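You operate a simulated robot arm through the tools that you are given. There is no shell and no other tool. Be economical: measure what you need, move in short steps, check, and stop when the job is done.

Carry out the task below with a simulated robot arm. There is one attempt and no reset: what you move stays moved.

JOB
Press the number two key two times. Fetch the large blank and set it on top of the wide silver shield. Turn the count knob to 3. Take the red tag from the upper store shelf and put it in the yellow bin. Open the upper blue drawer, take the black lead and leave it in the inside of the upper blue drawer and shut the drawer again. Any order will do. Set down upright: red tag, black lead.

It is judged by the outcome, as a careful person would: the job done as asked, and still so three seconds after it is handed in. It fails if anything else is knocked over, pushed out of place, dropped, spilled or broken.

ROBOT AND FRAMES
A 7-joint arm with a two-finger parallel gripper on a trunk, on a base that drives. Base frame: it is fixed to the floor where the robot stands at the start and does not move with it; the origin is under the middle of the robot, x ahead of it, y to its left, z up. Readings come in mm, degrees, newtons and seconds.
Its first joint turns from -149.0 to 149.0 degrees. Places, roughly: black lead (5x5x5 cm) [-8400, -2000, 900]; count knob [-5500, -3700, 1200]; inside of the upper blue drawer [-9000, -1500, 600]; large blank [-5500, -3500, 1000]; number two key [900, 500, 1000]; red tag [-6250, -3250, 1250]; upper blue drawer [-9000, -1400, 700]; wide silver shield (31x19x5 cm) [-8900, -1900, 800]; yellow bin [-6500, -3000, 1000]. Payload 3.5 kg.
The TCP is the grasp point between the finger pads, 23 mm short of the fingertips. In the tool frame z runs along the fingers and y along their closing line. Largest opening 94 mm; finger width 38, thickness 10; the body of the gripper, 54 by 96 mm, starts 39 mm behind the TCP.
Orientation is that of the tool frame in the base frame, as a unit quaternion [w, x, y, z]. With the fingers straight down and closing along the base's y, the tool's x points along the base's -x, its y along +y and its z along -z.

CONTROLS
- The arm moves only by the tool drive_tool. Its argument "commands" is a list of rows, each a list of 7 numbers: the opening, from 0 (shut) to 1 (fully open), then the shift along the tool's x, y, z in mm, then the turn, a rotation vector about the tool's x, y, z in degrees. In form: [[claw, tx, ty, tz, wx, wy, wz], ...]. A call has 1 to 8 rows; each row shifts and turns the commanded pose from where the row before left it, along the tool's axes as they then stand. A row lasts 0.2 s, in which the tool goes at most 50 mm and 8.6 degrees; a call with a longer step from one row to the next is refused whole, and so is a gripper value outside its range. Where a pose cannot be reached the arm comes as near as it can. A force on the tool above 40 N (or 10 N above the force at the start of the call, whichever is more), or a blocked arm, ends the call early, and 0.2 s more pass. Each finger travels about 153 mm/s and halts on what it meets, pressing with about 38 N; the grip force reading is that of the motor and also rises with nothing between the fingers. The clock runs only during rows and for 0.2 s after the last one: add rows that do not move to give the fingers time. The reply holds the time, the measured pose of the TCP, the force on the tool along the base axes, the opening and the grip force, in the units named above and with some noise, with the torque about the TCP (base axes, N m) and any sound that the robot's microphone picked up.
- Cameras (640 x 400 px; columns grow to the right, rows downward): "scene" is now at [-237.4, 199.3, 1304.3]; the picture's right is [0.10, -1.00, 0.00], its down [-0.22, -0.02, -0.98] and it looks along [0.97, 0.09, -0.22] (base axes); focal length 272 px, centre (320, 200). "wrist" rides on the gripper at [86, 16, -74] in the tool frame; the picture's right is [-0.18, 0.98, 0.00], its down [-0.58, -0.11, -0.81] and it looks along [-0.79, -0.15, 0.59] (tool axes); focal length 243 px, centre (320, 200). There is no depth. A picture from a camera that has moved, and an enlarged one, comes with that camera's place and axes in the base frame and with its lens.
- snapshot(camera): a new picture of that camera. It takes no simulated time.
- base_move(legs): drives the robot by 1 to 6 legs, each [ahead, left, turn to the left] in mm, mm and degrees, along the robot's own axes; the way and the turn of a leg run together, so that a leg with both is an arc; at most 1500 mm and 180 degrees a leg. The arm and the cameras ride along, it lands a little off, and it stops where it bumps. It gives what a move gives.
- pan_tilt(pan, tilt): turns the head with the scene camera to pan (to the left, within 143 degrees either way) and tilt (down, from -29 to 69), counted from straight ahead of the robot. It gives what a move gives.
- inspect(camera, box): a new picture of the part [left, top, right, bottom] of that camera's present view, enlarged. It takes no simulated time.
- sign_off(): hands the job in; it is judged then, once.

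Go step by step. Nothing tells you exact positions but the pictures and the camera data: compare them with the known pose of the tool, close in by small moves and look again before you grip or let go. The budget is 165 turns and 128 pictures, counting those below and the enlarged ones. Unless the task says otherwise, let go and move clear before handing in, and close with one line.

The tools are called after "Request:" as a command line: name --pt "numbers of a row" for each row, then --argument value for the rest, lists and objects as JSON in quotes. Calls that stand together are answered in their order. drive_tool: Moves the arm, as the interface text tells. Its arguments: {"type":"object","properties":{"commands":{"type":"array","items":{"type":"array","items":{"type":"number"}}}},"required":["commands"]} The other tools are called the same way: base_move (legs) drives the base; pan_tilt (pan, tilt) turns the head that bears the scene camera; snapshot (camera) takes a picture; inspect (camera, box) takes an enlarged picture of a part of a camera's view; sign_off () hands the job in.

At the start:

```text
time: 0.0
ee_pos: [758.4, 127.7, 1000.1]
tool_rot: [0.0, 0.0, 1.0, 0.0]
ft_force: [1.1, -0.2, 0.6]
wrist_torque: [0.03, 0.0, 0.01]
width: 93.9
grip_force: 0.0
robot x, y, heading: [1.1, 0.7, 0.2]
head pan, tilt: [5.5, 12.6]
```

scene: 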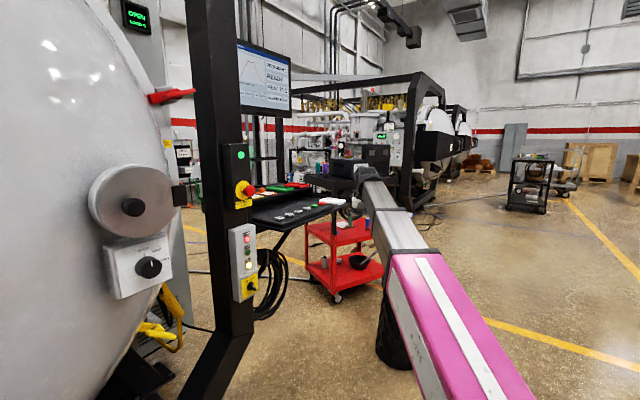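
wrist: 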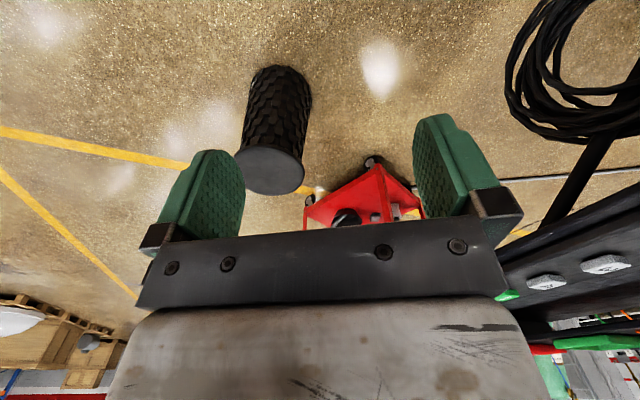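

I see a console with keys at the left-front, beside a post. I'll enlarge that part to find the number two key.

Request:
inspect --camera "scene" --box '[220, 160, 380, 260]'

Request:
inspect --camera "wrist" --box '[480, 200, 640, 400]'

```text
4.00 times, centred on (300, 210) of scene
camera zoom: at [-237.4, 199.3, 1304.3], right [0.1, -1.0, 0.0], down [-0.22, -0.02, -0.98], along [0.97, 0.09, -0.22], focal length 1086 px, centre (400, 160)
```

zoom: 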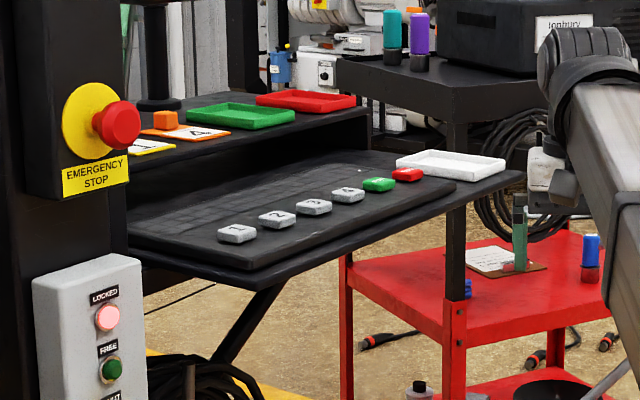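

```text
2.00 times, centred on (560, 300) of wrist
camera zoom: at [671.4, 144.1, 1074.4], right [0.18, 0.98, 0.0], down [0.58, -0.11, 0.81], along [0.79, -0.15, -0.59], focal length 485 px, centre (-160, 0)
```

zoom: 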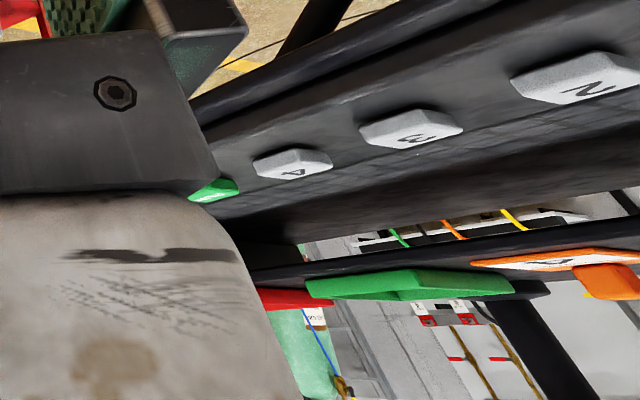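

Triangulating both views puts the "2" key top at about (940, 454, 969). It's out of reach from here, so I'll drive ahead 300 mm.

Request:
base_move --legs '[[300, -30, 0]]'

Request:
snapshot --camera "scene"

Request:
snapshot --camera "wrist"

```text
time: 2.0
ee_pos: [1057.8, 101.5, 1000.1]
tool_rot: [0.0, -0.002, 1.0, 0.0]
ft_force: [-0.4, -0.7, 0.9]
wrist_torque: [0.0, 0.0, -0.02]
width: 94.3
grip_force: 0.0
robot x, y, heading: [298.7, -29.8, 0.4]
head pan, tilt: [5.5, 12.6]
```

```text
123 pictures are left
camera scene: at [61.5, 169.4, 1304.3], right [0.1, -0.99, 0.0], down [-0.22, -0.02, -0.98], along [0.97, 0.1, -0.22], focal length 272 px, centre (320, 200)
```

scene: 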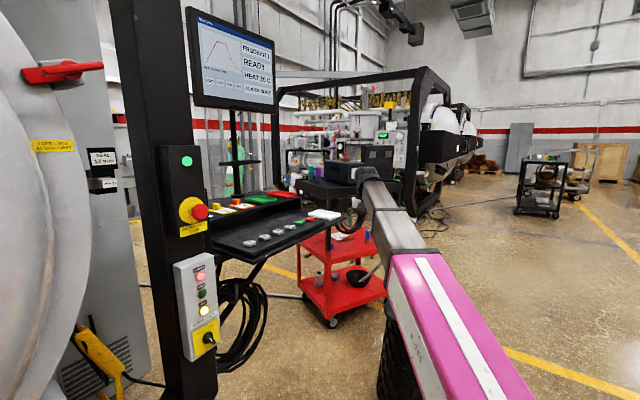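

```text
122 pictures are left
camera wrist: at [970.4, 118.1, 1074.4], right [0.18, 0.98, 0.0], down [0.58, -0.11, 0.81], along [0.79, -0.15, -0.59], focal length 243 px, centre (320, 200)
```

wrist: 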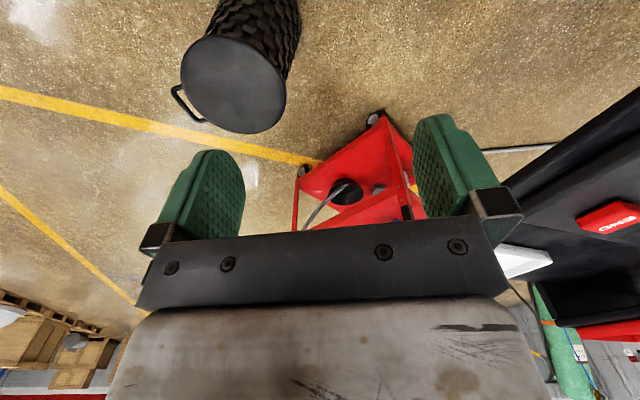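

The post box is at about (725, 577), which is clear of the arm's path. I'll rise, close the fingers and move toward the key.

Request:
drive_tool --pt "0.3 0 0 -40 0 0 0" --pt "0 14.7 44 0 0 0 0" --pt "0 14.7 44 0 0 0 0" --pt "0 14.7 44 0 0 0 0" --pt "0 14.7 44 0 0 0 0" --pt "0 14.7 44 0 0 0 0" --pt "0 14.7 44 0 0 0 0" --pt "0 0 0 0 0 0 0"

Request:
snapshot --camera "wrist"

Request:
snapshot --camera "scene"

```text
time: 3.9
ee_pos: [968.5, 365.2, 1040.1]
tool_rot: [-0.001, -0.002, 1.0, 0.0]
ft_force: [-0.7, -0.4, -0.3]
wrist_torque: [-0.03, -0.02, 0.02]
width: 0.1
grip_force: 37.9
robot x, y, heading: [300.9, -29.7, 0.2]
head pan, tilt: [5.5, 12.6]
```

```text
121 pictures are left
camera wrist: at [881.3, 381.8, 1115.8], right [0.18, 0.98, 0.0], down [0.58, -0.11, 0.81], along [0.79, -0.15, -0.59], focal length 243 px, centre (320, 200)
```

wrist: 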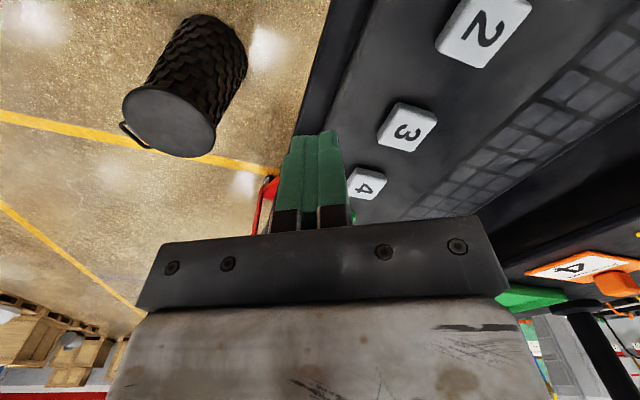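

```text
120 pictures are left
camera scene: at [61.4, 169.4, 1304.3], right [0.1, -0.99, 0.0], down [-0.22, -0.02, -0.98], along [0.97, 0.1, -0.22], focal length 272 px, centre (320, 200)
```

scene: 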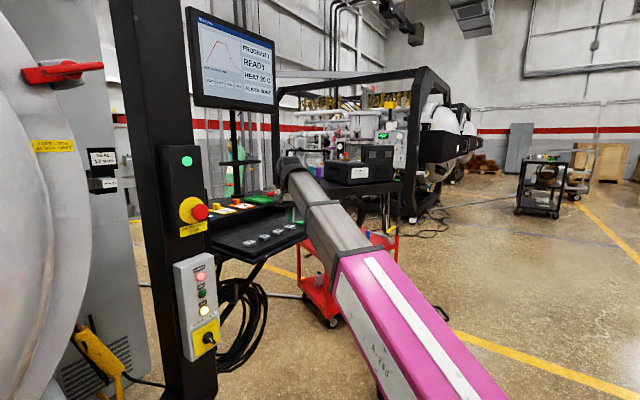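

The "2" key now shows at about (945, 456, 969). I'll move above it and check.

Request:
drive_tool --pt "0 12.2 45.4 0 0 0 0" --pt "0 12.2 45.4 0 0 0 0" --pt "0 0 0 20 0 0 0" --pt "0 0 0 0 0 0 0"

Request:
inspect --camera "scene" --box '[200, 170, 360, 270]'

Request:
snapshot --camera "wrist"

```text
time: 4.8
ee_pos: [944.2, 456.7, 1018.2]
tool_rot: [0.0, -0.002, 1.0, 0.0]
ft_force: [0.4, 0.3, 0.6]
wrist_torque: [-0.02, -0.05, 0.01]
width: 0.0
grip_force: 38.0
robot x, y, heading: [299.8, -28.5, 0.1]
head pan, tilt: [5.5, 12.6]
```

```text
4.00 times, centred on (280, 220) of scene
camera zoom: at [61.4, 169.4, 1304.3], right [0.1, -0.99, 0.0], down [-0.22, -0.02, -0.98], along [0.97, 0.1, -0.22], focal length 1086 px, centre (480, 120)
```

zoom: 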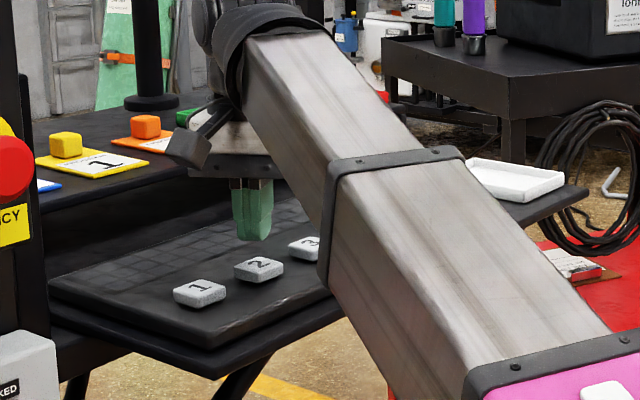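

```text
118 pictures are left
camera wrist: at [856.9, 473.3, 1093.2], right [0.18, 0.98, 0.0], down [0.58, -0.11, 0.81], along [0.79, -0.15, -0.59], focal length 243 px, centre (320, 200)
```

wrist: 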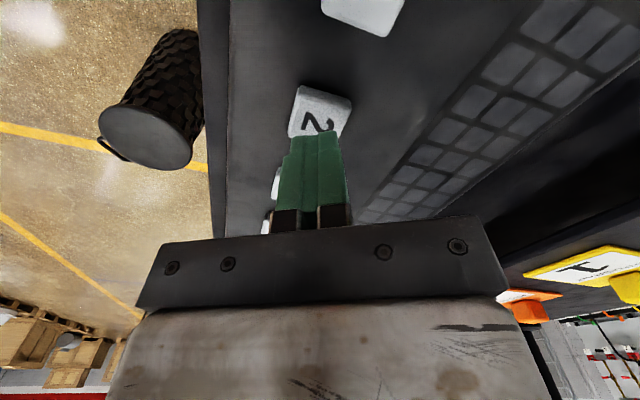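

The fingertip is just ahead of the key centre, so I'll correct 5 mm back and descend gently until something shows in force or sound.

Request:
drive_tool --pt "0 5 0 0 0 0 0" --pt "0 0 0 10 0 0 0" --pt "0 0 0 8 0 0 0" --pt "0 0 0 3 0 0 0" --pt "0 0 0 2 0 0 0" --pt "0 0 0 0 0 0 0"

Request:
inspect --camera "scene" --box '[240, 210, 300, 248]'

```text
time: 6.2
ee_pos: [938.4, 455.8, 996.8]
tool_rot: [0.0, -0.001, 1.0, 0.0]
ft_force: [1.0, -0.5, -0.4]
wrist_torque: [0.01, 0.01, -0.03]
width: 0.1
grip_force: 37.7
robot x, y, heading: [300.5, -27.2, 0.2]
head pan, tilt: [5.5, 12.6]
```

```text
10.53 times, centred on (270, 229) of scene
camera zoom: at [61.4, 169.5, 1304.3], right [0.1, -0.99, 0.0], down [-0.22, -0.02, -0.98], along [0.97, 0.1, -0.22], focal length 2858 px, centre (846, -105)
```

zoom: 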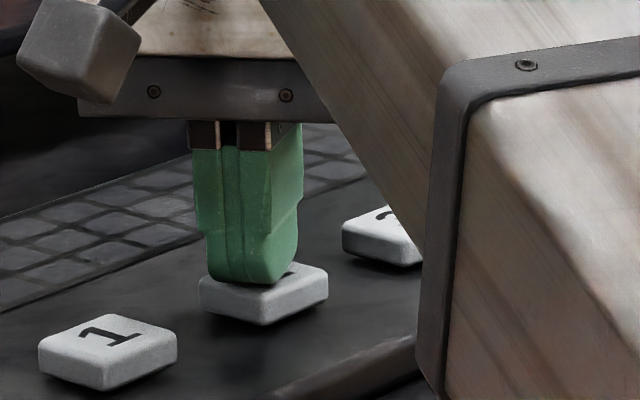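

The tip is just above the key. I'll shift it 3 mm and press in small steps.

Request:
drive_tool --pt "0 0 -3 0 0 0 0" --pt "0 0 0 2 0 0 0" --pt "0 0 0 2 0 0 0" --pt "0 0 0 1.5 0 0 0" --pt "0 0 0 1 0 0 0" --pt "0 0 0 0 0 0 0"

```text
time: 7.7
ee_pos: [938.9, 452.7, 990.5]
tool_rot: [0.0, -0.002, 1.0, -0.001]
ft_force: [0.3, -0.4, 2.9]
wrist_torque: [-0.03, 0.03, 0.04]
width: 0.2
grip_force: 37.5
robot x, y, heading: [302.6, -25.9, 0.6]
head pan, tilt: [5.5, 12.6]
heard: click
```

A click sounded. I'll check the display and then release.

Request:
inspect --camera "scene" --box '[180, 0, 290, 110]'

Request:
drive_tool --pt "0 0 0 -5 0 0 0" --pt "0 0 0 -5 0 0 0" --pt "0 0 0 0 0 0 0"

Request:
inspect --camera "scene" --box '[180, 0, 290, 110]'

```text
3.64 times, centred on (235, 55) of scene
camera zoom: at [61.4, 169.4, 1304.3], right [0.1, -0.99, 0.0], down [-0.22, -0.02, -0.98], along [0.97, 0.1, -0.22], focal length 988 px, centre (629, 727)
```

zoom: 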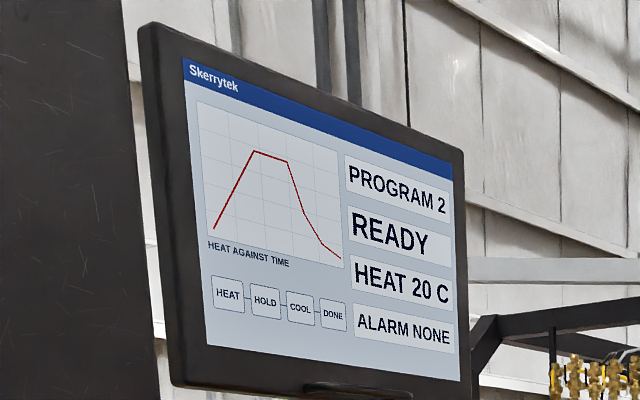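

```text
time: 8.4
ee_pos: [941.2, 452.5, 999.5]
tool_rot: [0.0, -0.002, 1.0, 0.0]
ft_force: [0.1, 0.1, 0.0]
wrist_torque: [0.02, -0.02, 0.01]
width: 0.0
grip_force: 37.6
robot x, y, heading: [299.2, -29.4, 0.2]
head pan, tilt: [5.5, 12.6]
```

```text
3.64 times, centred on (235, 55) of scene
camera zoom: at [61.5, 169.5, 1304.3], right [0.1, -0.99, 0.0], down [-0.22, -0.02, -0.98], along [0.97, 0.1, -0.22], focal length 988 px, centre (629, 727)
```

zoom: 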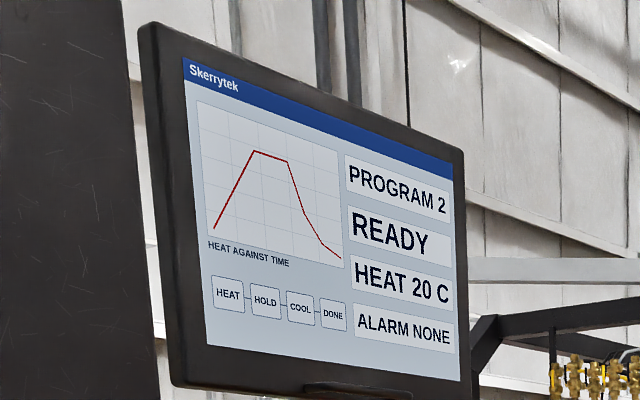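

The program went from 1 to 2, so the first press registered. Now the second press.

Request:
drive_tool --pt "0 0 0 5 0 0 0" --pt "0 0 0 2 0 0 0" --pt "0 0 0 2 0 0 0" --pt "0 0 0 1.3 0 0 0" --pt "0 0 0 0 0 0 0"

```text
time: 9.7
ee_pos: [938.9, 452.6, 990.3]
tool_rot: [-0.001, -0.002, 1.0, 0.0]
ft_force: [-0.7, -2.1, 2.4]
wrist_torque: [-0.06, 0.03, 0.0]
width: 0.0
grip_force: 38.3
robot x, y, heading: [296.8, -31.1, 0.2]
head pan, tilt: [5.5, 12.6]
heard: click
```

A second click, so both presses are done. I'll rise, then bring the arm back to the front.

Request:
drive_tool --pt "0 0 0 -30 0 0 0" --pt "0 0 0 -40 0 0 0" --pt "0 10 -48 0 0 0 0" --pt "0 10 -48 0 0 0 0" --pt "0 10 -48 0 0 0 0" --pt "0 10 -48 0 0 0 0" --pt "0 10 -48 0 0 0 0" --pt "0 10 -48 0 0 0 0"

Request:
drive_tool --pt "0 20 -45 0 0 0 0" --pt "0 20 -45 0 0 0 0" --pt "0 20 -45 0 0 0 0" --pt "0 20 -45 0 0 0 0" --pt "0 40 0 0 0 0 0" --pt "0 40 0 0 0 0 0" --pt "0 0 0 -40 0 0 0" --pt "0 0 0 0 0 0 0"

Request:
pan_tilt --pan -140 --tilt 15

Request:
snapshot --camera "scene"

Request:
pan_tilt --pan 140 --tilt 15

Request:
snapshot --camera "scene"

```text
time: 11.7
ee_pos: [876.4, 165.2, 1062.5]
tool_rot: [0.001, 0.002, 1.0, 0.002]
ft_force: [-1.3, 11.7, -2.8]
wrist_torque: [-1.18, -0.36, -1.26]
width: 0.0
grip_force: 37.8
robot x, y, heading: [301.5, -30.1, 0.2]
head pan, tilt: [5.5, 12.6]
stopped in row 8: the force on the tool passed its limit at 42 N (the readings are from after the stop); the commanded pose is now the measured one
```

```text
time: 12.0
ee_pos: [872.8, 152.1, 1062.3]
tool_rot: [0.004, 0.01, 1.0, 0.003]
ft_force: [0.2, 12.4, -3.1]
wrist_torque: [-1.15, -0.33, -1.23]
width: 0.1
grip_force: 38.2
out of reach, approached as far as the arm can: row 1
robot x, y, heading: [296.5, -30.6, 0.2]
head pan, tilt: [5.5, 12.6]
stopped in row 1: the force on the tool passed its limit at 62 N (the readings are from after the stop); the commanded pose is now the measured one
```

```text
time: 14.2
ee_pos: [872.1, 151.7, 1061.6]
tool_rot: [0.004, 0.011, 1.0, 0.003]
ft_force: [-1.9, 24.5, -10.2]
wrist_torque: [-2.21, -1.14, -2.34]
width: 0.0
grip_force: 38.2
robot x, y, heading: [298.7, -28.8, 0.3]
head pan, tilt: [-140.0, 15.0]
```

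```text
114 pictures are left
camera scene: at [-102.6, 99.7, 1300.3], right [-0.65, 0.76, 0.0], down [0.2, 0.17, -0.97], along [-0.74, -0.62, -0.26], focal length 272 px, centre (320, 200)
```

scene: 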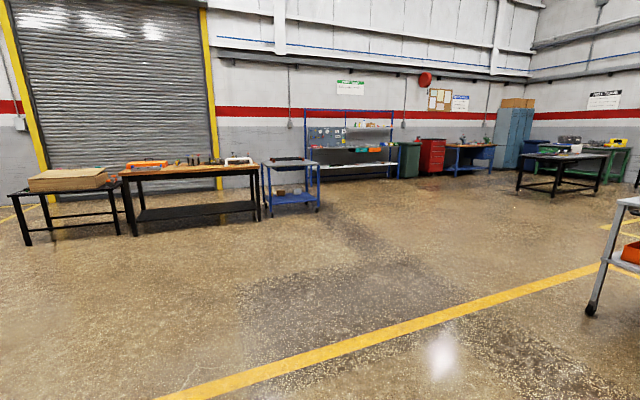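

```text
time: 18.1
ee_pos: [872.1, 151.3, 1062.6]
tool_rot: [0.005, 0.011, 1.0, 0.003]
ft_force: [-2.0, 23.6, -9.8]
wrist_torque: [-2.22, -1.04, -2.3]
width: 0.0
grip_force: 37.9
robot x, y, heading: [301.8, -24.2, 0.2]
head pan, tilt: [140.0, 15.0]
```

```text
113 pictures are left
camera scene: at [-103.1, 219.9, 1300.3], right [0.64, 0.77, 0.0], down [0.2, -0.17, -0.97], along [-0.74, 0.62, -0.26], focal length 272 px, centre (320, 200)
```

scene: 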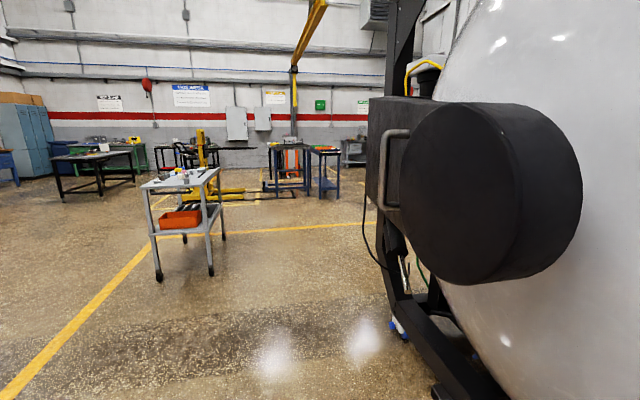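

Something is pressing on the tool with force along +y. I'll look before moving further.

Request:
pan_tilt --pan 5 --tilt 25

Request:
snapshot --camera "scene"

Request:
snapshot --camera "wrist"

```text
time: 20.3
ee_pos: [871.7, 151.4, 1063.1]
tool_rot: [0.005, 0.012, 1.0, 0.004]
ft_force: [-1.9, 23.2, -9.5]
wrist_torque: [-2.23, -1.14, -2.31]
width: 0.0
grip_force: 37.4
robot x, y, heading: [299.4, -26.6, 0.1]
head pan, tilt: [5.0, 25.0]
```

```text
112 pictures are left
camera scene: at [60.4, 168.6, 1284.1], right [0.09, -1.0, 0.0], down [-0.42, -0.04, -0.91], along [0.9, 0.08, -0.42], focal length 272 px, centre (320, 200)
```

scene: 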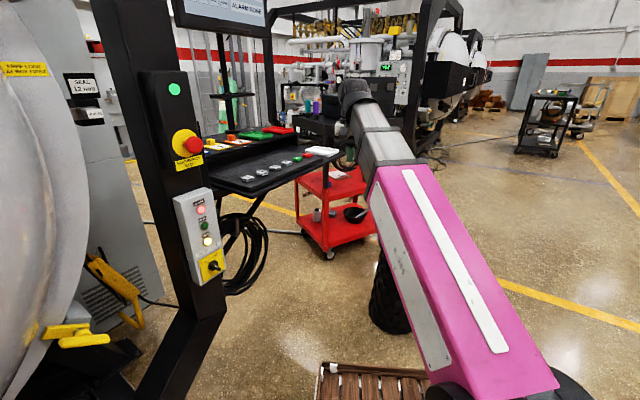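

```text
111 pictures are left
camera wrist: at [784.8, 169.7, 1135.9], right [0.2, 0.98, 0.01], down [0.57, -0.13, 0.81], along [0.79, -0.16, -0.59], focal length 243 px, centre (320, 200)
```

wrist: 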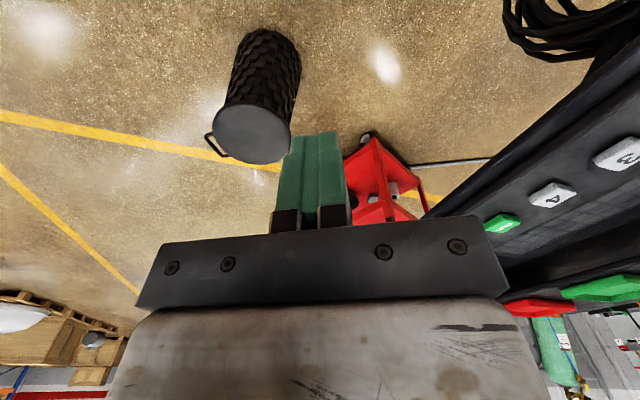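

No obstacle is visible at the gripper; perhaps the elbow touched something to the right. I'll back the tool off the way it came and look right.

Request:
drive_tool --pt "0 -20 45 0 0 0 0" --pt "0 -20 20 0 0 0 0" --pt "0 0 0 0 0 0 0"

Request:
pan_tilt --pan -40 --tilt 40

Request:
snapshot --camera "scene"

```text
time: 21.1
ee_pos: [916.1, 215.4, 1063.1]
tool_rot: [0.005, 0.009, 1.0, 0.003]
ft_force: [-0.2, 0.2, -1.0]
wrist_torque: [-0.05, -0.02, -0.03]
width: 0.0
grip_force: 38.3
robot x, y, heading: [303.1, -30.5, 0.2]
head pan, tilt: [5.0, 25.0]
```

```text
time: 22.2
ee_pos: [916.1, 215.9, 1062.9]
tool_rot: [0.004, 0.009, 1.0, 0.003]
ft_force: [-1.0, 0.2, -0.3]
wrist_torque: [0.01, -0.01, 0.03]
width: 0.1
grip_force: 38.0
robot x, y, heading: [303.5, -25.3, 0.0]
head pan, tilt: [-40.0, 40.0]
```

```text
110 pictures are left
camera scene: at [34.1, 105.8, 1260.8], right [-0.64, -0.77, 0.0], down [-0.49, 0.41, -0.77], along [0.59, -0.49, -0.64], focal length 272 px, centre (320, 200)
```

scene: 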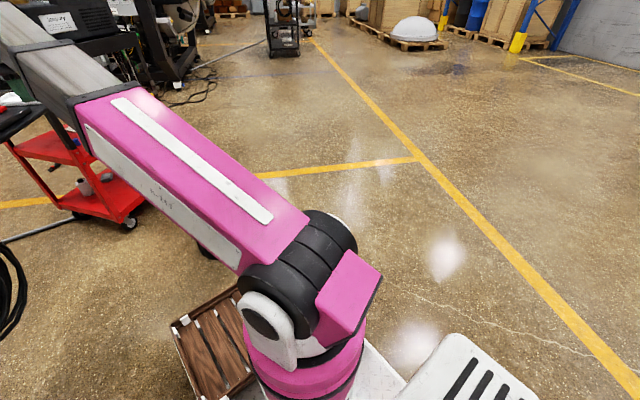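

The right side is clear, so it was likely a joint limit at short radius. I'll go back to the starting carry pose, then re-measure.

Request:
drive_tool --pt "0 -45 -5 0 0 0 0" --pt "0 -45 -5 0 0 0 0" --pt "0 -30 -30 0 0 0 0" --pt "0 -20 -35 0 0 0 0" --pt "0 0 -35 0 0 0 0" --pt "0 0 0 0 0 0 0"

```text
time: 23.6
ee_pos: [1050.7, 98.2, 1061.3]
tool_rot: [0.004, 0.009, 1.0, 0.004]
ft_force: [-0.4, -0.4, 0.4]
wrist_torque: [0.0, -0.02, 0.04]
width: 0.0
grip_force: 38.3
robot x, y, heading: [299.6, -25.4, 0.5]
head pan, tilt: [-40.0, 40.0]
```

Now I'll turn right about and drive toward the blue shelf area. The floor looked open in that direction.

Request:
base_move --legs '[[0, 0, -160], [1500, 0, 0], [1500, 0, 0], [1500, 0, 0]]'

Request:
pan_tilt --pan 30 --tilt 12

Request:
snapshot --camera "scene"

Request:
pan_tilt --pan -10 --tilt 12

Request:
snapshot --camera "scene"

```text
time: 51.7
ee_pos: [-4605.9, -1837.9, 1062.1]
tool_rot: [0.005, 0.987, 0.164, -0.004]
ft_force: [-0.1, 0.3, -0.2]
wrist_torque: [-0.01, -0.01, -0.01]
width: 0.1
grip_force: 37.9
robot x, y, heading: [-3939.7, -1461.9, -159.9]
head pan, tilt: [-40.0, 40.0]
```

```text
time: 53.1
ee_pos: [-4605.5, -1837.3, 1061.1]
tool_rot: [0.004, 0.987, 0.163, -0.003]
ft_force: [-0.5, 0.3, 0.1]
wrist_torque: [-0.02, 0.01, -0.02]
width: 0.1
grip_force: 38.0
robot x, y, heading: [-3939.8, -1461.9, -159.9]
head pan, tilt: [30.0, 12.0]
```

```text
109 pictures are left
camera scene: at [-3626.2, -1598.6, 1305.2], right [-0.77, 0.64, 0.0], down [0.13, 0.16, -0.98], along [-0.63, -0.75, -0.21], focal length 272 px, centre (320, 200)
```

scene: 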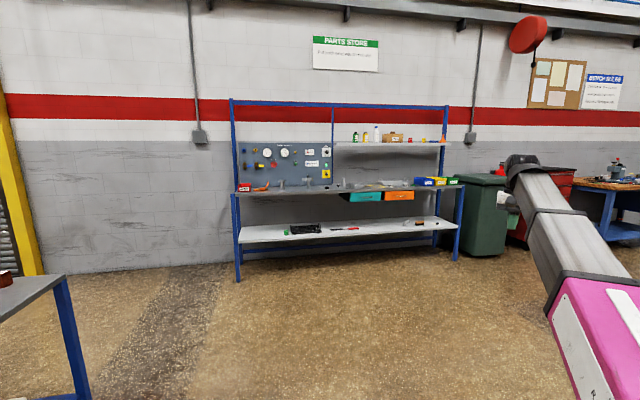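

```text
time: 54.2
ee_pos: [-4605.9, -1839.2, 1061.4]
tool_rot: [0.004, 0.987, 0.163, -0.004]
ft_force: [0.4, 0.4, -0.6]
wrist_torque: [-0.01, -0.01, 0.04]
width: 0.0
grip_force: 38.0
robot x, y, heading: [-3943.8, -1462.6, -159.7]
head pan, tilt: [-10.0, 12.0]
```

```text
108 pictures are left
camera scene: at [-3658.2, -1543.6, 1305.2], right [-0.18, 0.98, 0.0], down [0.2, 0.04, -0.98], along [-0.96, -0.17, -0.21], focal length 272 px, centre (320, 200)
```

scene: 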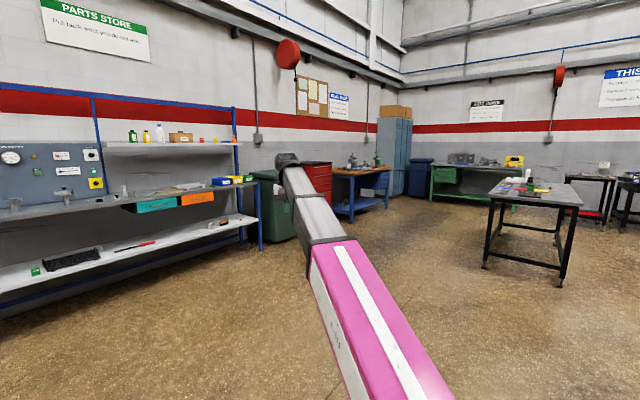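

I see the parts store shelf: control panel on the left half, upper shelf with bottles and tags at right, workbench top with the bins. I'll enlarge it.

Request:
pan_tilt --pan 30 --tilt 12

Request:
inspect --camera "scene" --box '[230, 125, 350, 200]'

Request:
inspect --camera "scene" --box '[330, 120, 470, 210]'

```text
time: 55.3
ee_pos: [-4605.7, -1838.7, 1062.1]
tool_rot: [0.005, 0.987, 0.163, -0.004]
ft_force: [0.1, 0.0, -0.5]
wrist_torque: [0.0, -0.01, -0.02]
width: 0.1
grip_force: 37.7
robot x, y, heading: [-3941.1, -1461.0, -159.7]
head pan, tilt: [30.0, 12.0]
```

```text
5.33 times, centred on (290, 162) of scene
camera zoom: at [-3626.2, -1598.6, 1305.2], right [-0.77, 0.64, 0.0], down [0.13, 0.16, -0.98], along [-0.63, -0.75, -0.21], focal length 1448 px, centre (480, 400)
```

zoom: 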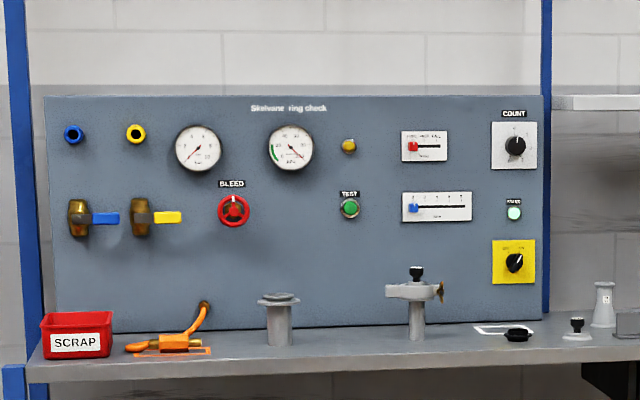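

```text
4.44 times, centred on (400, 165) of scene
camera zoom: at [-3626.2, -1598.6, 1305.2], right [-0.77, 0.64, 0.0], down [0.13, 0.16, -0.98], along [-0.63, -0.75, -0.21], focal length 1207 px, centre (-36, 356)
```

zoom: 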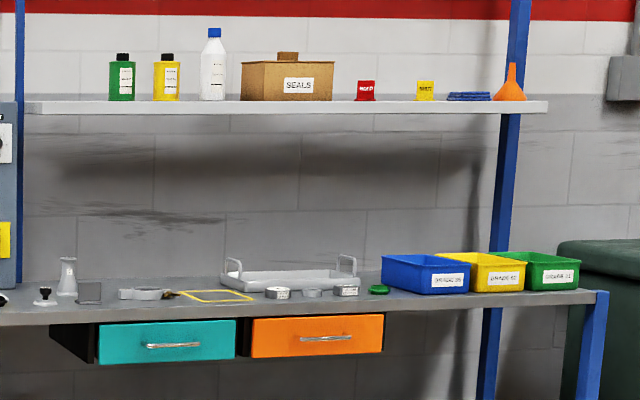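

The count knob is on the grey panel, the red tag on the upper shelf and the yellow bin on the table at right. The shelf faces about heading -130, so I'll turn to face it, move closer and triangulate.

Request:
base_move --legs '[[0, 0, 30], [800, 270, 0]]'

Request:
pan_tilt --pan 0 --tilt 12

Request:
snapshot --camera "scene"

```text
time: 61.3
ee_pos: [-4671.8, -2910.3, 1061.0]
tool_rot: [0.005, 0.914, 0.405, -0.003]
ft_force: [-0.3, 0.1, 0.7]
wrist_torque: [-0.01, 0.02, 0.0]
width: 0.0
grip_force: 37.9
robot x, y, heading: [-4270.1, -2259.7, -131.1]
head pan, tilt: [30.0, 12.0]
```

```text
time: 62.3
ee_pos: [-4670.9, -2909.8, 1062.2]
tool_rot: [0.005, 0.915, 0.404, -0.002]
ft_force: [-0.3, -0.2, -1.3]
wrist_torque: [0.0, 0.02, 0.02]
width: 0.0
grip_force: 37.9
robot x, y, heading: [-4271.5, -2258.8, -131.0]
head pan, tilt: [0.0, 12.0]
```

```text
105 pictures are left
camera scene: at [-3973.3, -2206.0, 1305.2], right [-0.76, 0.66, 0.0], down [0.14, 0.16, -0.98], along [-0.64, -0.74, -0.21], focal length 272 px, centre (320, 200)
```

scene: 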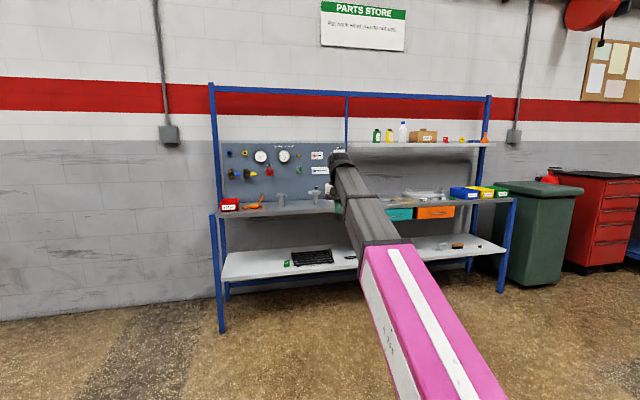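

The shelf actually faces heading about -119, and the knob is near (-5535, -3765, 1197). I'll align with it at a safe distance before turning the tool horizontal.

Request:
base_move --legs '[[0, 0, 12], [600, -350, 0]]'

Request:
pan_tilt --pan 0 --tilt 12

Request:
snapshot --camera "scene"

Request:
snapshot --camera "wrist"

```text
time: 66.9
ee_pos: [-5136.8, -3335.4, 1060.8]
tool_rot: [0.005, 0.869, 0.495, -0.002]
ft_force: [-0.1, 0.5, 0.1]
wrist_torque: [0.0, 0.01, 0.03]
width: 0.0
grip_force: 37.8
robot x, y, heading: [-4877.7, -2620.6, -119.3]
head pan, tilt: [0.0, 12.0]
```

```text
time: 67.5
ee_pos: [-5136.6, -3334.9, 1061.5]
tool_rot: [0.005, 0.869, 0.495, -0.002]
ft_force: [0.5, 0.7, 0.1]
wrist_torque: [0.0, -0.03, 0.02]
width: 0.0
grip_force: 38.1
robot x, y, heading: [-4874.8, -2615.6, -119.1]
head pan, tilt: [0.0, 12.0]
```

```text
104 pictures are left
camera scene: at [-4596.0, -2503.3, 1305.2], right [-0.87, 0.49, 0.0], down [0.1, 0.18, -0.98], along [-0.48, -0.85, -0.21], focal length 272 px, centre (320, 200)
```

scene: 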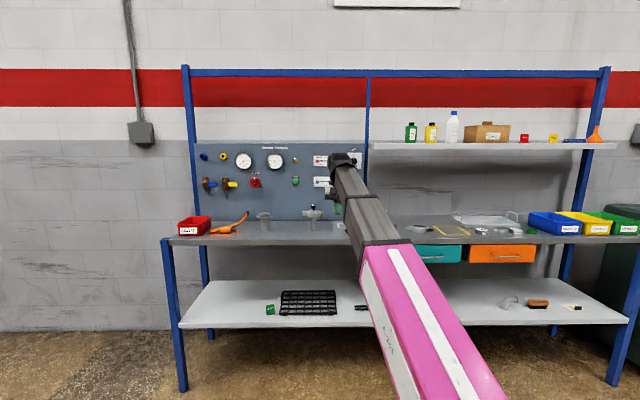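

```text
103 pictures are left
camera wrist: at [-5079.6, -3267.4, 1135.7], right [0.75, -0.66, 0.01], down [-0.39, -0.44, 0.81], along [-0.53, -0.61, -0.59], focal length 243 px, centre (320, 200)
```

wrist: 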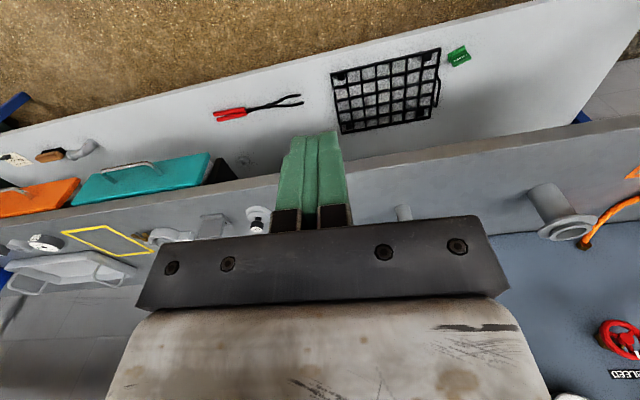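

I'm now square to the shelf, with the arm hiding the knob. I'll raise the tool and pitch it to point horizontally at the wall.

Request:
drive_tool --pt "0 0 0 -45 0 0 0" --pt "0 0 0 -45 0 0 0" --pt "0 -10 0 0 0 -8.5 0" --pt "0 -10 0 0 0 -8.5 0" --pt "0 -10 0 0 0 -8.5 0" --pt "0 -10 0 0 0 -8.5 0" --pt "0 -5 0 0 0 -8.5 0" --pt "0 0 0 0 0 -8.5 0"

Request:
drive_tool --pt "0 0 0 0 0 -8.5 0" --pt "0 0 0 0 0 -8.5 0" --pt "0 0 0 0 0 -8.5 0" --pt "0 0 0 0 0 -8.5 0" --pt "0 0 0 0 0 -5 0" --pt "0 0 0 0 0 0 0"

Request:
snapshot --camera "scene"

Request:
snapshot --camera "wrist"

```text
time: 67.9
ee_pos: [-5138.7, -3338.9, 1096.0]
tool_rot: [0.01, 0.869, 0.495, -0.01]
ft_force: [-2.8, -4.5, -10.1]
wrist_torque: [-0.36, 0.37, -0.08]
width: 0.2
grip_force: 38.0
robot x, y, heading: [-4878.6, -2618.1, -119.1]
head pan, tilt: [0.0, 12.0]
stopped in row 1: the force on the tool passed its limit at 70 N (the readings are from after the stop); the commanded pose is now the measured one
```

```text
time: 69.3
ee_pos: [-5138.8, -3340.0, 1096.1]
tool_rot: [0.174, 0.816, 0.463, -0.299]
ft_force: [-0.2, -0.7, 0.9]
wrist_torque: [-0.01, -0.02, 0.06]
width: 0.1
grip_force: 38.0
robot x, y, heading: [-4872.5, -2618.9, -119.2]
head pan, tilt: [0.0, 12.0]
```

```text
102 pictures are left
camera scene: at [-4596.0, -2503.3, 1305.2], right [-0.87, 0.49, 0.0], down [0.1, 0.18, -0.98], along [-0.48, -0.85, -0.21], focal length 272 px, centre (320, 200)
```

scene: 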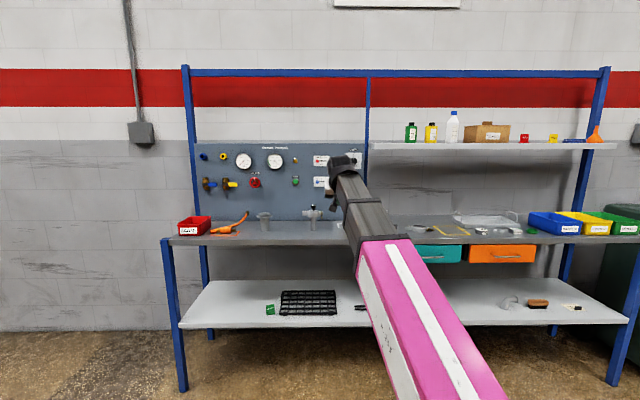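

```text
101 pictures are left
camera wrist: at [-5067.1, -3248.6, 1096.9], right [0.77, -0.62, 0.13], down [-0.06, 0.13, 0.99], along [-0.63, -0.77, 0.06], focal length 243 px, centre (320, 200)
```

wrist: 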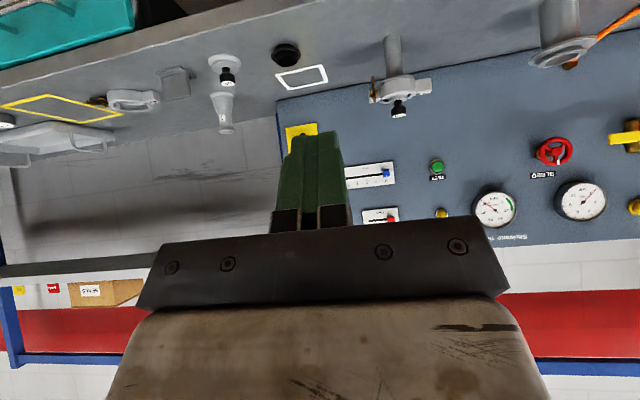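

The upward stop was an arm limit with the tool straight down. The pitching works, so I'll continue it to horizontal.

Request:
drive_tool --pt "0 0 0 0 0 -8.5 0" --pt "0 0 0 0 0 -8.5 0" --pt "0 0 0 0 0 -8.5 0" --pt "0 0 0 0 0 -8.5 0" --pt "0 0 0 0 0 -8.5 0" --pt "0 0 0 0 0 -8.5 0" --pt "0 0 0 0 0 0 0"

Request:
snapshot --camera "wrist"

```text
time: 70.9
ee_pos: [-5139.1, -3339.9, 1096.1]
tool_rot: [-0.356, -0.608, -0.343, 0.621]
ft_force: [0.1, 0.3, 1.0]
wrist_torque: [0.03, 0.0, -0.01]
width: 0.0
grip_force: 38.0
robot x, y, heading: [-4874.4, -2616.9, -119.3]
head pan, tilt: [0.0, 12.0]
```

```text
100 pictures are left
camera wrist: at [-5088.0, -3285.2, 1008.6], right [0.85, -0.5, 0.19], down [0.32, 0.76, 0.56], along [-0.42, -0.41, 0.81], focal length 243 px, centre (320, 200)
```

wrist: 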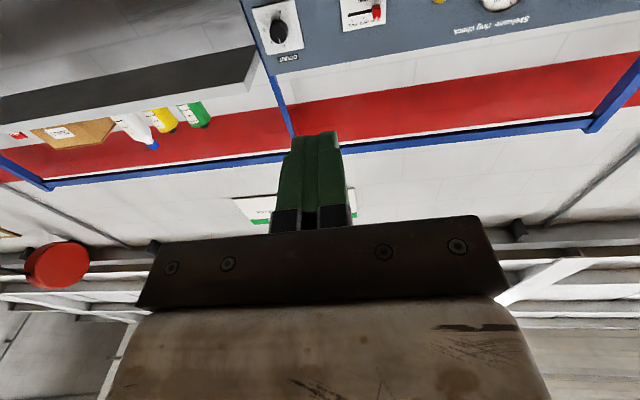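

The tool is horizontal and the knob shows ahead, at about (-5487, -3715, 1200). I'll look at its dial.

Request:
inspect --camera "wrist" --box '[240, 0, 320, 70]'

Request:
inspect --camera "scene" --box '[300, 135, 380, 185]'

```text
5.71 times, centred on (280, 35) of wrist
camera zoom: at [-5088.0, -3285.2, 1008.6], right [0.85, -0.5, 0.19], down [0.32, 0.76, 0.56], along [-0.42, -0.41, 0.81], focal length 1386 px, centre (549, 1143)
```

zoom: 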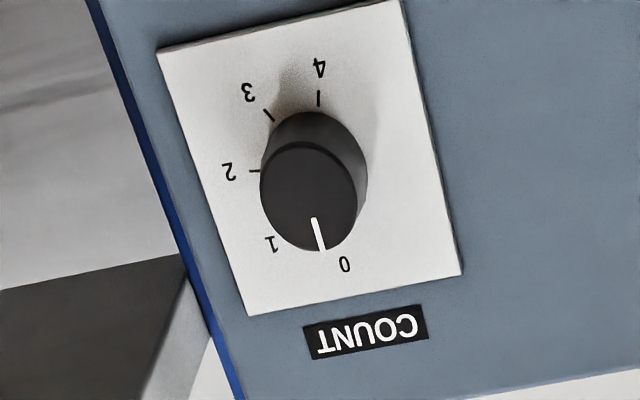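

```text
8.00 times, centred on (340, 160) of scene
camera zoom: at [-4596.0, -2503.3, 1305.2], right [-0.87, 0.49, 0.0], down [0.1, 0.18, -0.98], along [-0.48, -0.85, -0.21], focal length 2172 px, centre (160, 520)
```

zoom: 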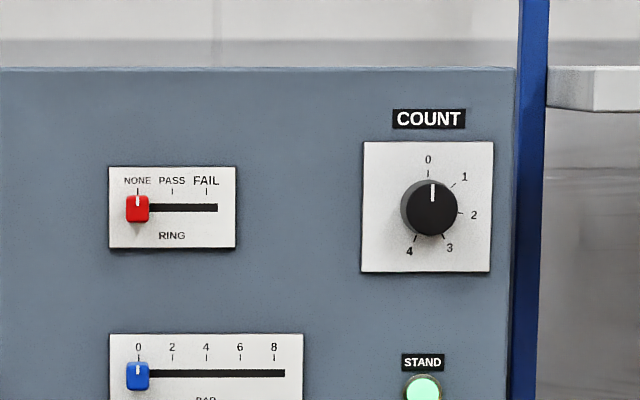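

The knob stands at 0 and 3 is 150° clockwise. I'll square the tool to the panel and pre-turn it -75° so the turn runs from -75 to +75.

Request:
drive_tool --pt "0.3 0 0 0 -1.7 1.4 0" --pt "0.5 0 0 0 0 0 -8.5" --pt "0.5 0 0 0 0 0 -8.5" --pt "0.5 0 0 0 0 0 -8.5" --pt "0.5 0 0 0 0 0 -8.5" --pt "0.5 0 0 0 0 0 -8.5" --pt "0.5 0 0 0 0 0 -8.5" --pt "0.5 0 0 0 0 0 -8.5"

Request:
drive_tool --pt "0.5 0 0 0 0 0 -8.5" --pt "0.5 0 0 0 0 0 -7" --pt "0.5 0 0 0 0 0 0"

Request:
snapshot --camera "scene"

Request:
snapshot --camera "wrist"

```text
time: 72.7
ee_pos: [-5140.0, -3337.9, 1095.6]
tool_rot: [-0.011, -0.352, -0.614, 0.706]
ft_force: [-0.7, 0.0, -1.2]
wrist_torque: [0.01, -0.01, -0.01]
width: 46.9
grip_force: 0.1
robot x, y, heading: [-4876.6, -2617.0, -119.3]
head pan, tilt: [0.0, 12.0]
```

```text
time: 73.5
ee_pos: [-5139.0, -3338.8, 1094.9]
tool_rot: [0.085, -0.265, -0.656, 0.702]
ft_force: [-0.2, 0.0, 0.2]
wrist_torque: [0.0, 0.01, 0.02]
width: 47.1
grip_force: 0.0
robot x, y, heading: [-4876.9, -2617.4, -119.4]
head pan, tilt: [0.0, 12.0]
```

```text
97 pictures are left
camera scene: at [-4596.0, -2503.3, 1305.2], right [-0.87, 0.49, 0.0], down [0.1, 0.18, -0.98], along [-0.48, -0.85, -0.21], focal length 272 px, centre (320, 200)
```

scene: 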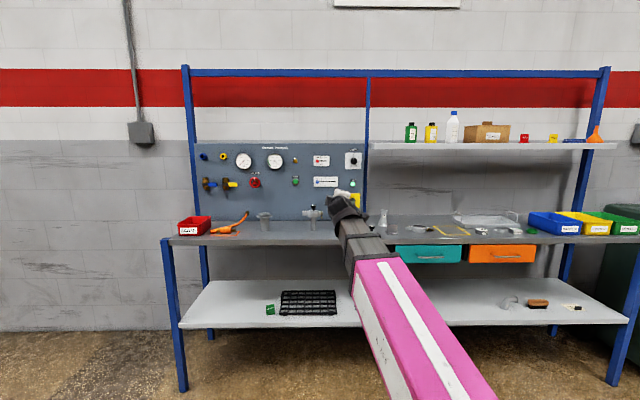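

```text
96 pictures are left
camera wrist: at [-5173.0, -3234.6, 1057.5], right [0.38, -0.21, -0.9], down [0.86, 0.45, 0.26], along [0.35, -0.87, 0.35], focal length 243 px, centre (320, 200)
```

wrist: 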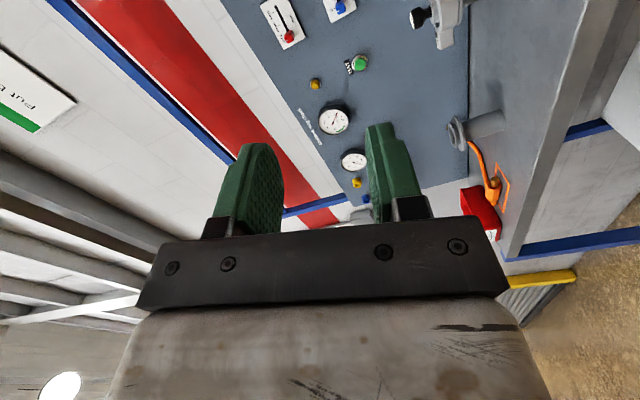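

The tool pointing is right. I'll align it laterally and in height with the knob, then drive ahead 230 mm.

Request:
drive_tool --pt "0.6 19 -35 0 0 0 0" --pt "0.6 19 -35 0 0 0 0" --pt "0.6 19 -35 0 0 0 0" --pt "0.6 18 -33 0 0 0 0" --pt "0.6 0 0 0 0 0 0"

Request:
base_move --legs '[[230, 0, 0]]'

Request:
snapshot --camera "scene"

Request:
snapshot --camera "wrist"

```text
time: 74.7
ee_pos: [-5232.6, -3288.5, 1210.9]
tool_rot: [0.084, -0.267, -0.656, 0.701]
ft_force: [0.0, -0.6, 0.4]
wrist_torque: [-0.03, 0.0, -0.01]
width: 56.6
grip_force: 0.1
robot x, y, heading: [-4877.4, -2617.0, -119.1]
head pan, tilt: [0.0, 12.0]
```

```text
time: 76.4
ee_pos: [-5342.6, -3488.6, 1210.9]
tool_rot: [0.084, -0.267, -0.655, 0.702]
ft_force: [0.6, 0.3, -0.3]
wrist_torque: [0.0, 0.02, -0.03]
width: 56.6
grip_force: 0.0
robot x, y, heading: [-4987.8, -2818.3, -119.2]
head pan, tilt: [0.0, 12.0]
```

```text
95 pictures are left
camera scene: at [-4707.8, -2702.3, 1305.2], right [-0.87, 0.49, 0.0], down [0.1, 0.18, -0.98], along [-0.48, -0.85, -0.21], focal length 272 px, centre (320, 200)
```

scene: 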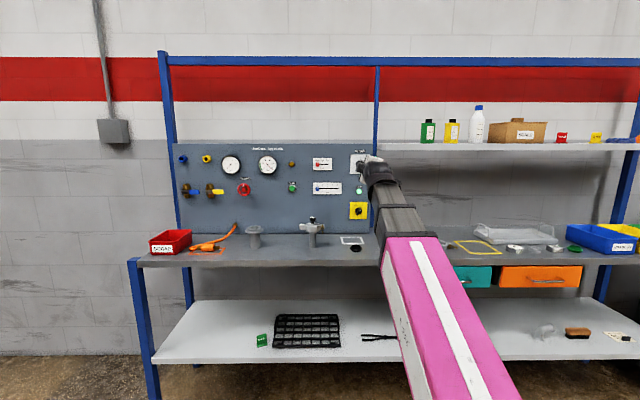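

```text
94 pictures are left
camera wrist: at [-5376.5, -3384.3, 1172.2], right [0.38, -0.21, -0.9], down [0.85, 0.45, 0.26], along [0.35, -0.87, 0.35], focal length 243 px, centre (320, 200)
```

wrist: 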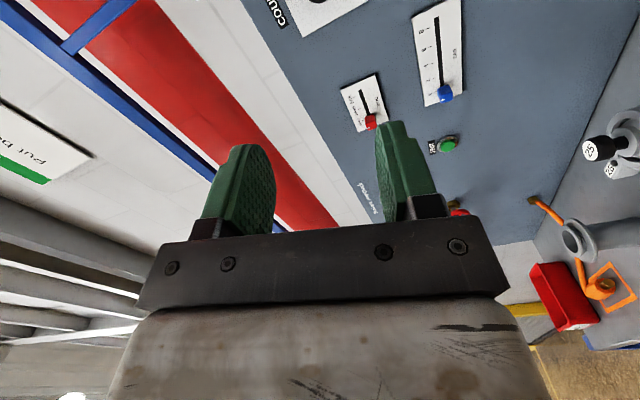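

I'll enlarge to measure the panel's depth from the two scene views.

Request:
inspect --camera "scene" --box '[300, 140, 396, 200]'

Request:
inspect --camera "wrist" --box '[260, 0, 480, 138]'

```text
6.67 times, centred on (348, 170) of scene
camera zoom: at [-4707.8, -2702.3, 1305.2], right [-0.87, 0.49, 0.0], down [0.1, 0.18, -0.98], along [-0.48, -0.85, -0.21], focal length 1810 px, centre (133, 400)
```

zoom: 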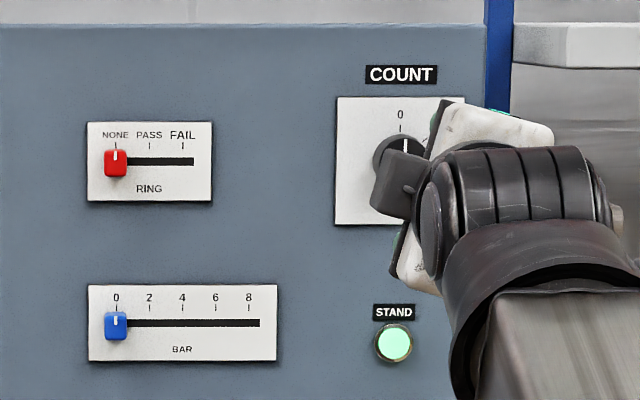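

```text
2.90 times, centred on (370, 69) of wrist
camera zoom: at [-5376.5, -3384.3, 1172.2], right [0.38, -0.21, -0.9], down [0.85, 0.45, 0.26], along [0.35, -0.87, 0.35], focal length 703 px, centre (175, 580)
```

zoom: 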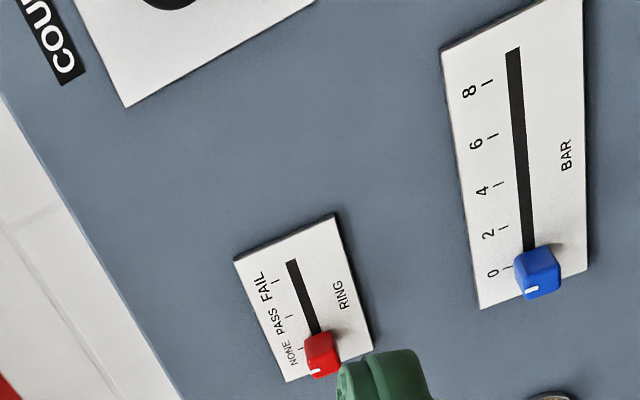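

The panel is at about 290 mm ahead of the TCP, with the knob about 13 mm right and 5 mm down. I'll correct and advance partway.

Request:
drive_tool --pt "0.75 13.9 1.4 0 0 0 0" --pt "0.75 0 0 45 0 0 0" --pt "0.75 0 0 45 0 0 0" --pt "0.75 0 0 45 0 0 0" --pt "0.75 0 0 45 0 0 0" --pt "0.75 0 0 0 0 0 0"

Request:
snapshot --camera "wrist"

Request:
inspect --camera "scene" --box '[320, 130, 416, 190]'

```text
time: 77.8
ee_pos: [-5441.7, -3639.1, 1203.3]
tool_rot: [0.083, -0.266, -0.655, 0.702]
ft_force: [-0.1, 0.2, -0.2]
wrist_torque: [-0.01, 0.0, -0.01]
width: 70.6
grip_force: 0.0
robot x, y, heading: [-4989.3, -2815.1, -119.0]
head pan, tilt: [0.0, 12.0]
```

```text
91 pictures are left
camera wrist: at [-5475.5, -3534.7, 1164.5], right [0.38, -0.21, -0.9], down [0.85, 0.45, 0.26], along [0.35, -0.87, 0.35], focal length 243 px, centre (320, 200)
```

wrist: 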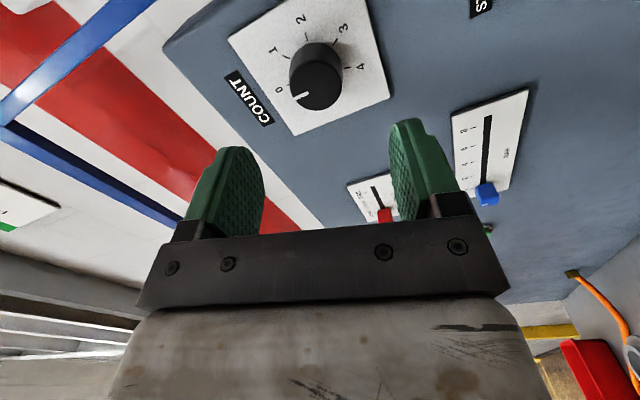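

```text
6.67 times, centred on (368, 160) of scene
camera zoom: at [-4707.7, -2702.3, 1305.2], right [-0.87, 0.49, 0.0], down [0.1, 0.18, -0.98], along [-0.48, -0.85, -0.21], focal length 1810 px, centre (0, 467)
```

zoom: 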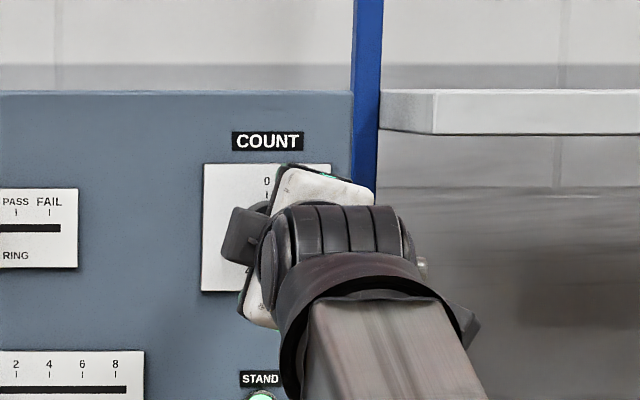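

The knob is nicely on axis, its front face about 86 mm ahead of the TCP. I'll advance 80 mm around it.

Request:
drive_tool --pt "0.75 0 0 30 0 0 0" --pt "0.75 0 0 25 0 0 0" --pt "0.75 0 0 15 0 0 0" --pt "0.75 0 0 10 0 0 0" --pt "0.75 0 0 0 0 0 0"

Request:
snapshot --camera "wrist"

```text
time: 79.0
ee_pos: [-5478.6, -3709.3, 1204.2]
tool_rot: [0.084, -0.266, -0.655, 0.702]
ft_force: [-0.8, 0.3, 0.0]
wrist_torque: [0.01, -0.04, 0.02]
width: 70.6
grip_force: 0.1
robot x, y, heading: [-4985.5, -2819.5, -119.2]
head pan, tilt: [0.0, 12.0]
```

```text
89 pictures are left
camera wrist: at [-5512.3, -3606.2, 1165.9], right [0.38, -0.21, -0.9], down [0.85, 0.45, 0.26], along [0.35, -0.87, 0.35], focal length 243 px, centre (320, 200)
```

wrist: 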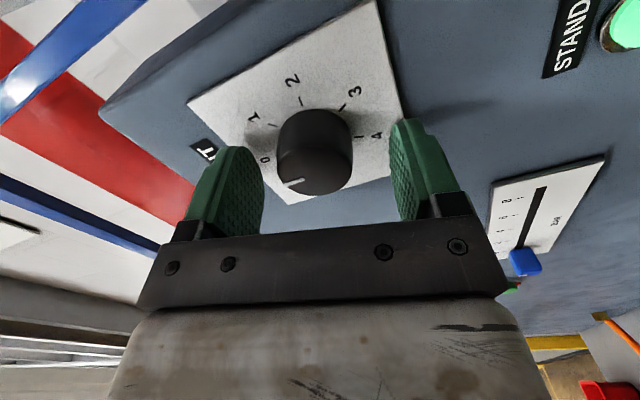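

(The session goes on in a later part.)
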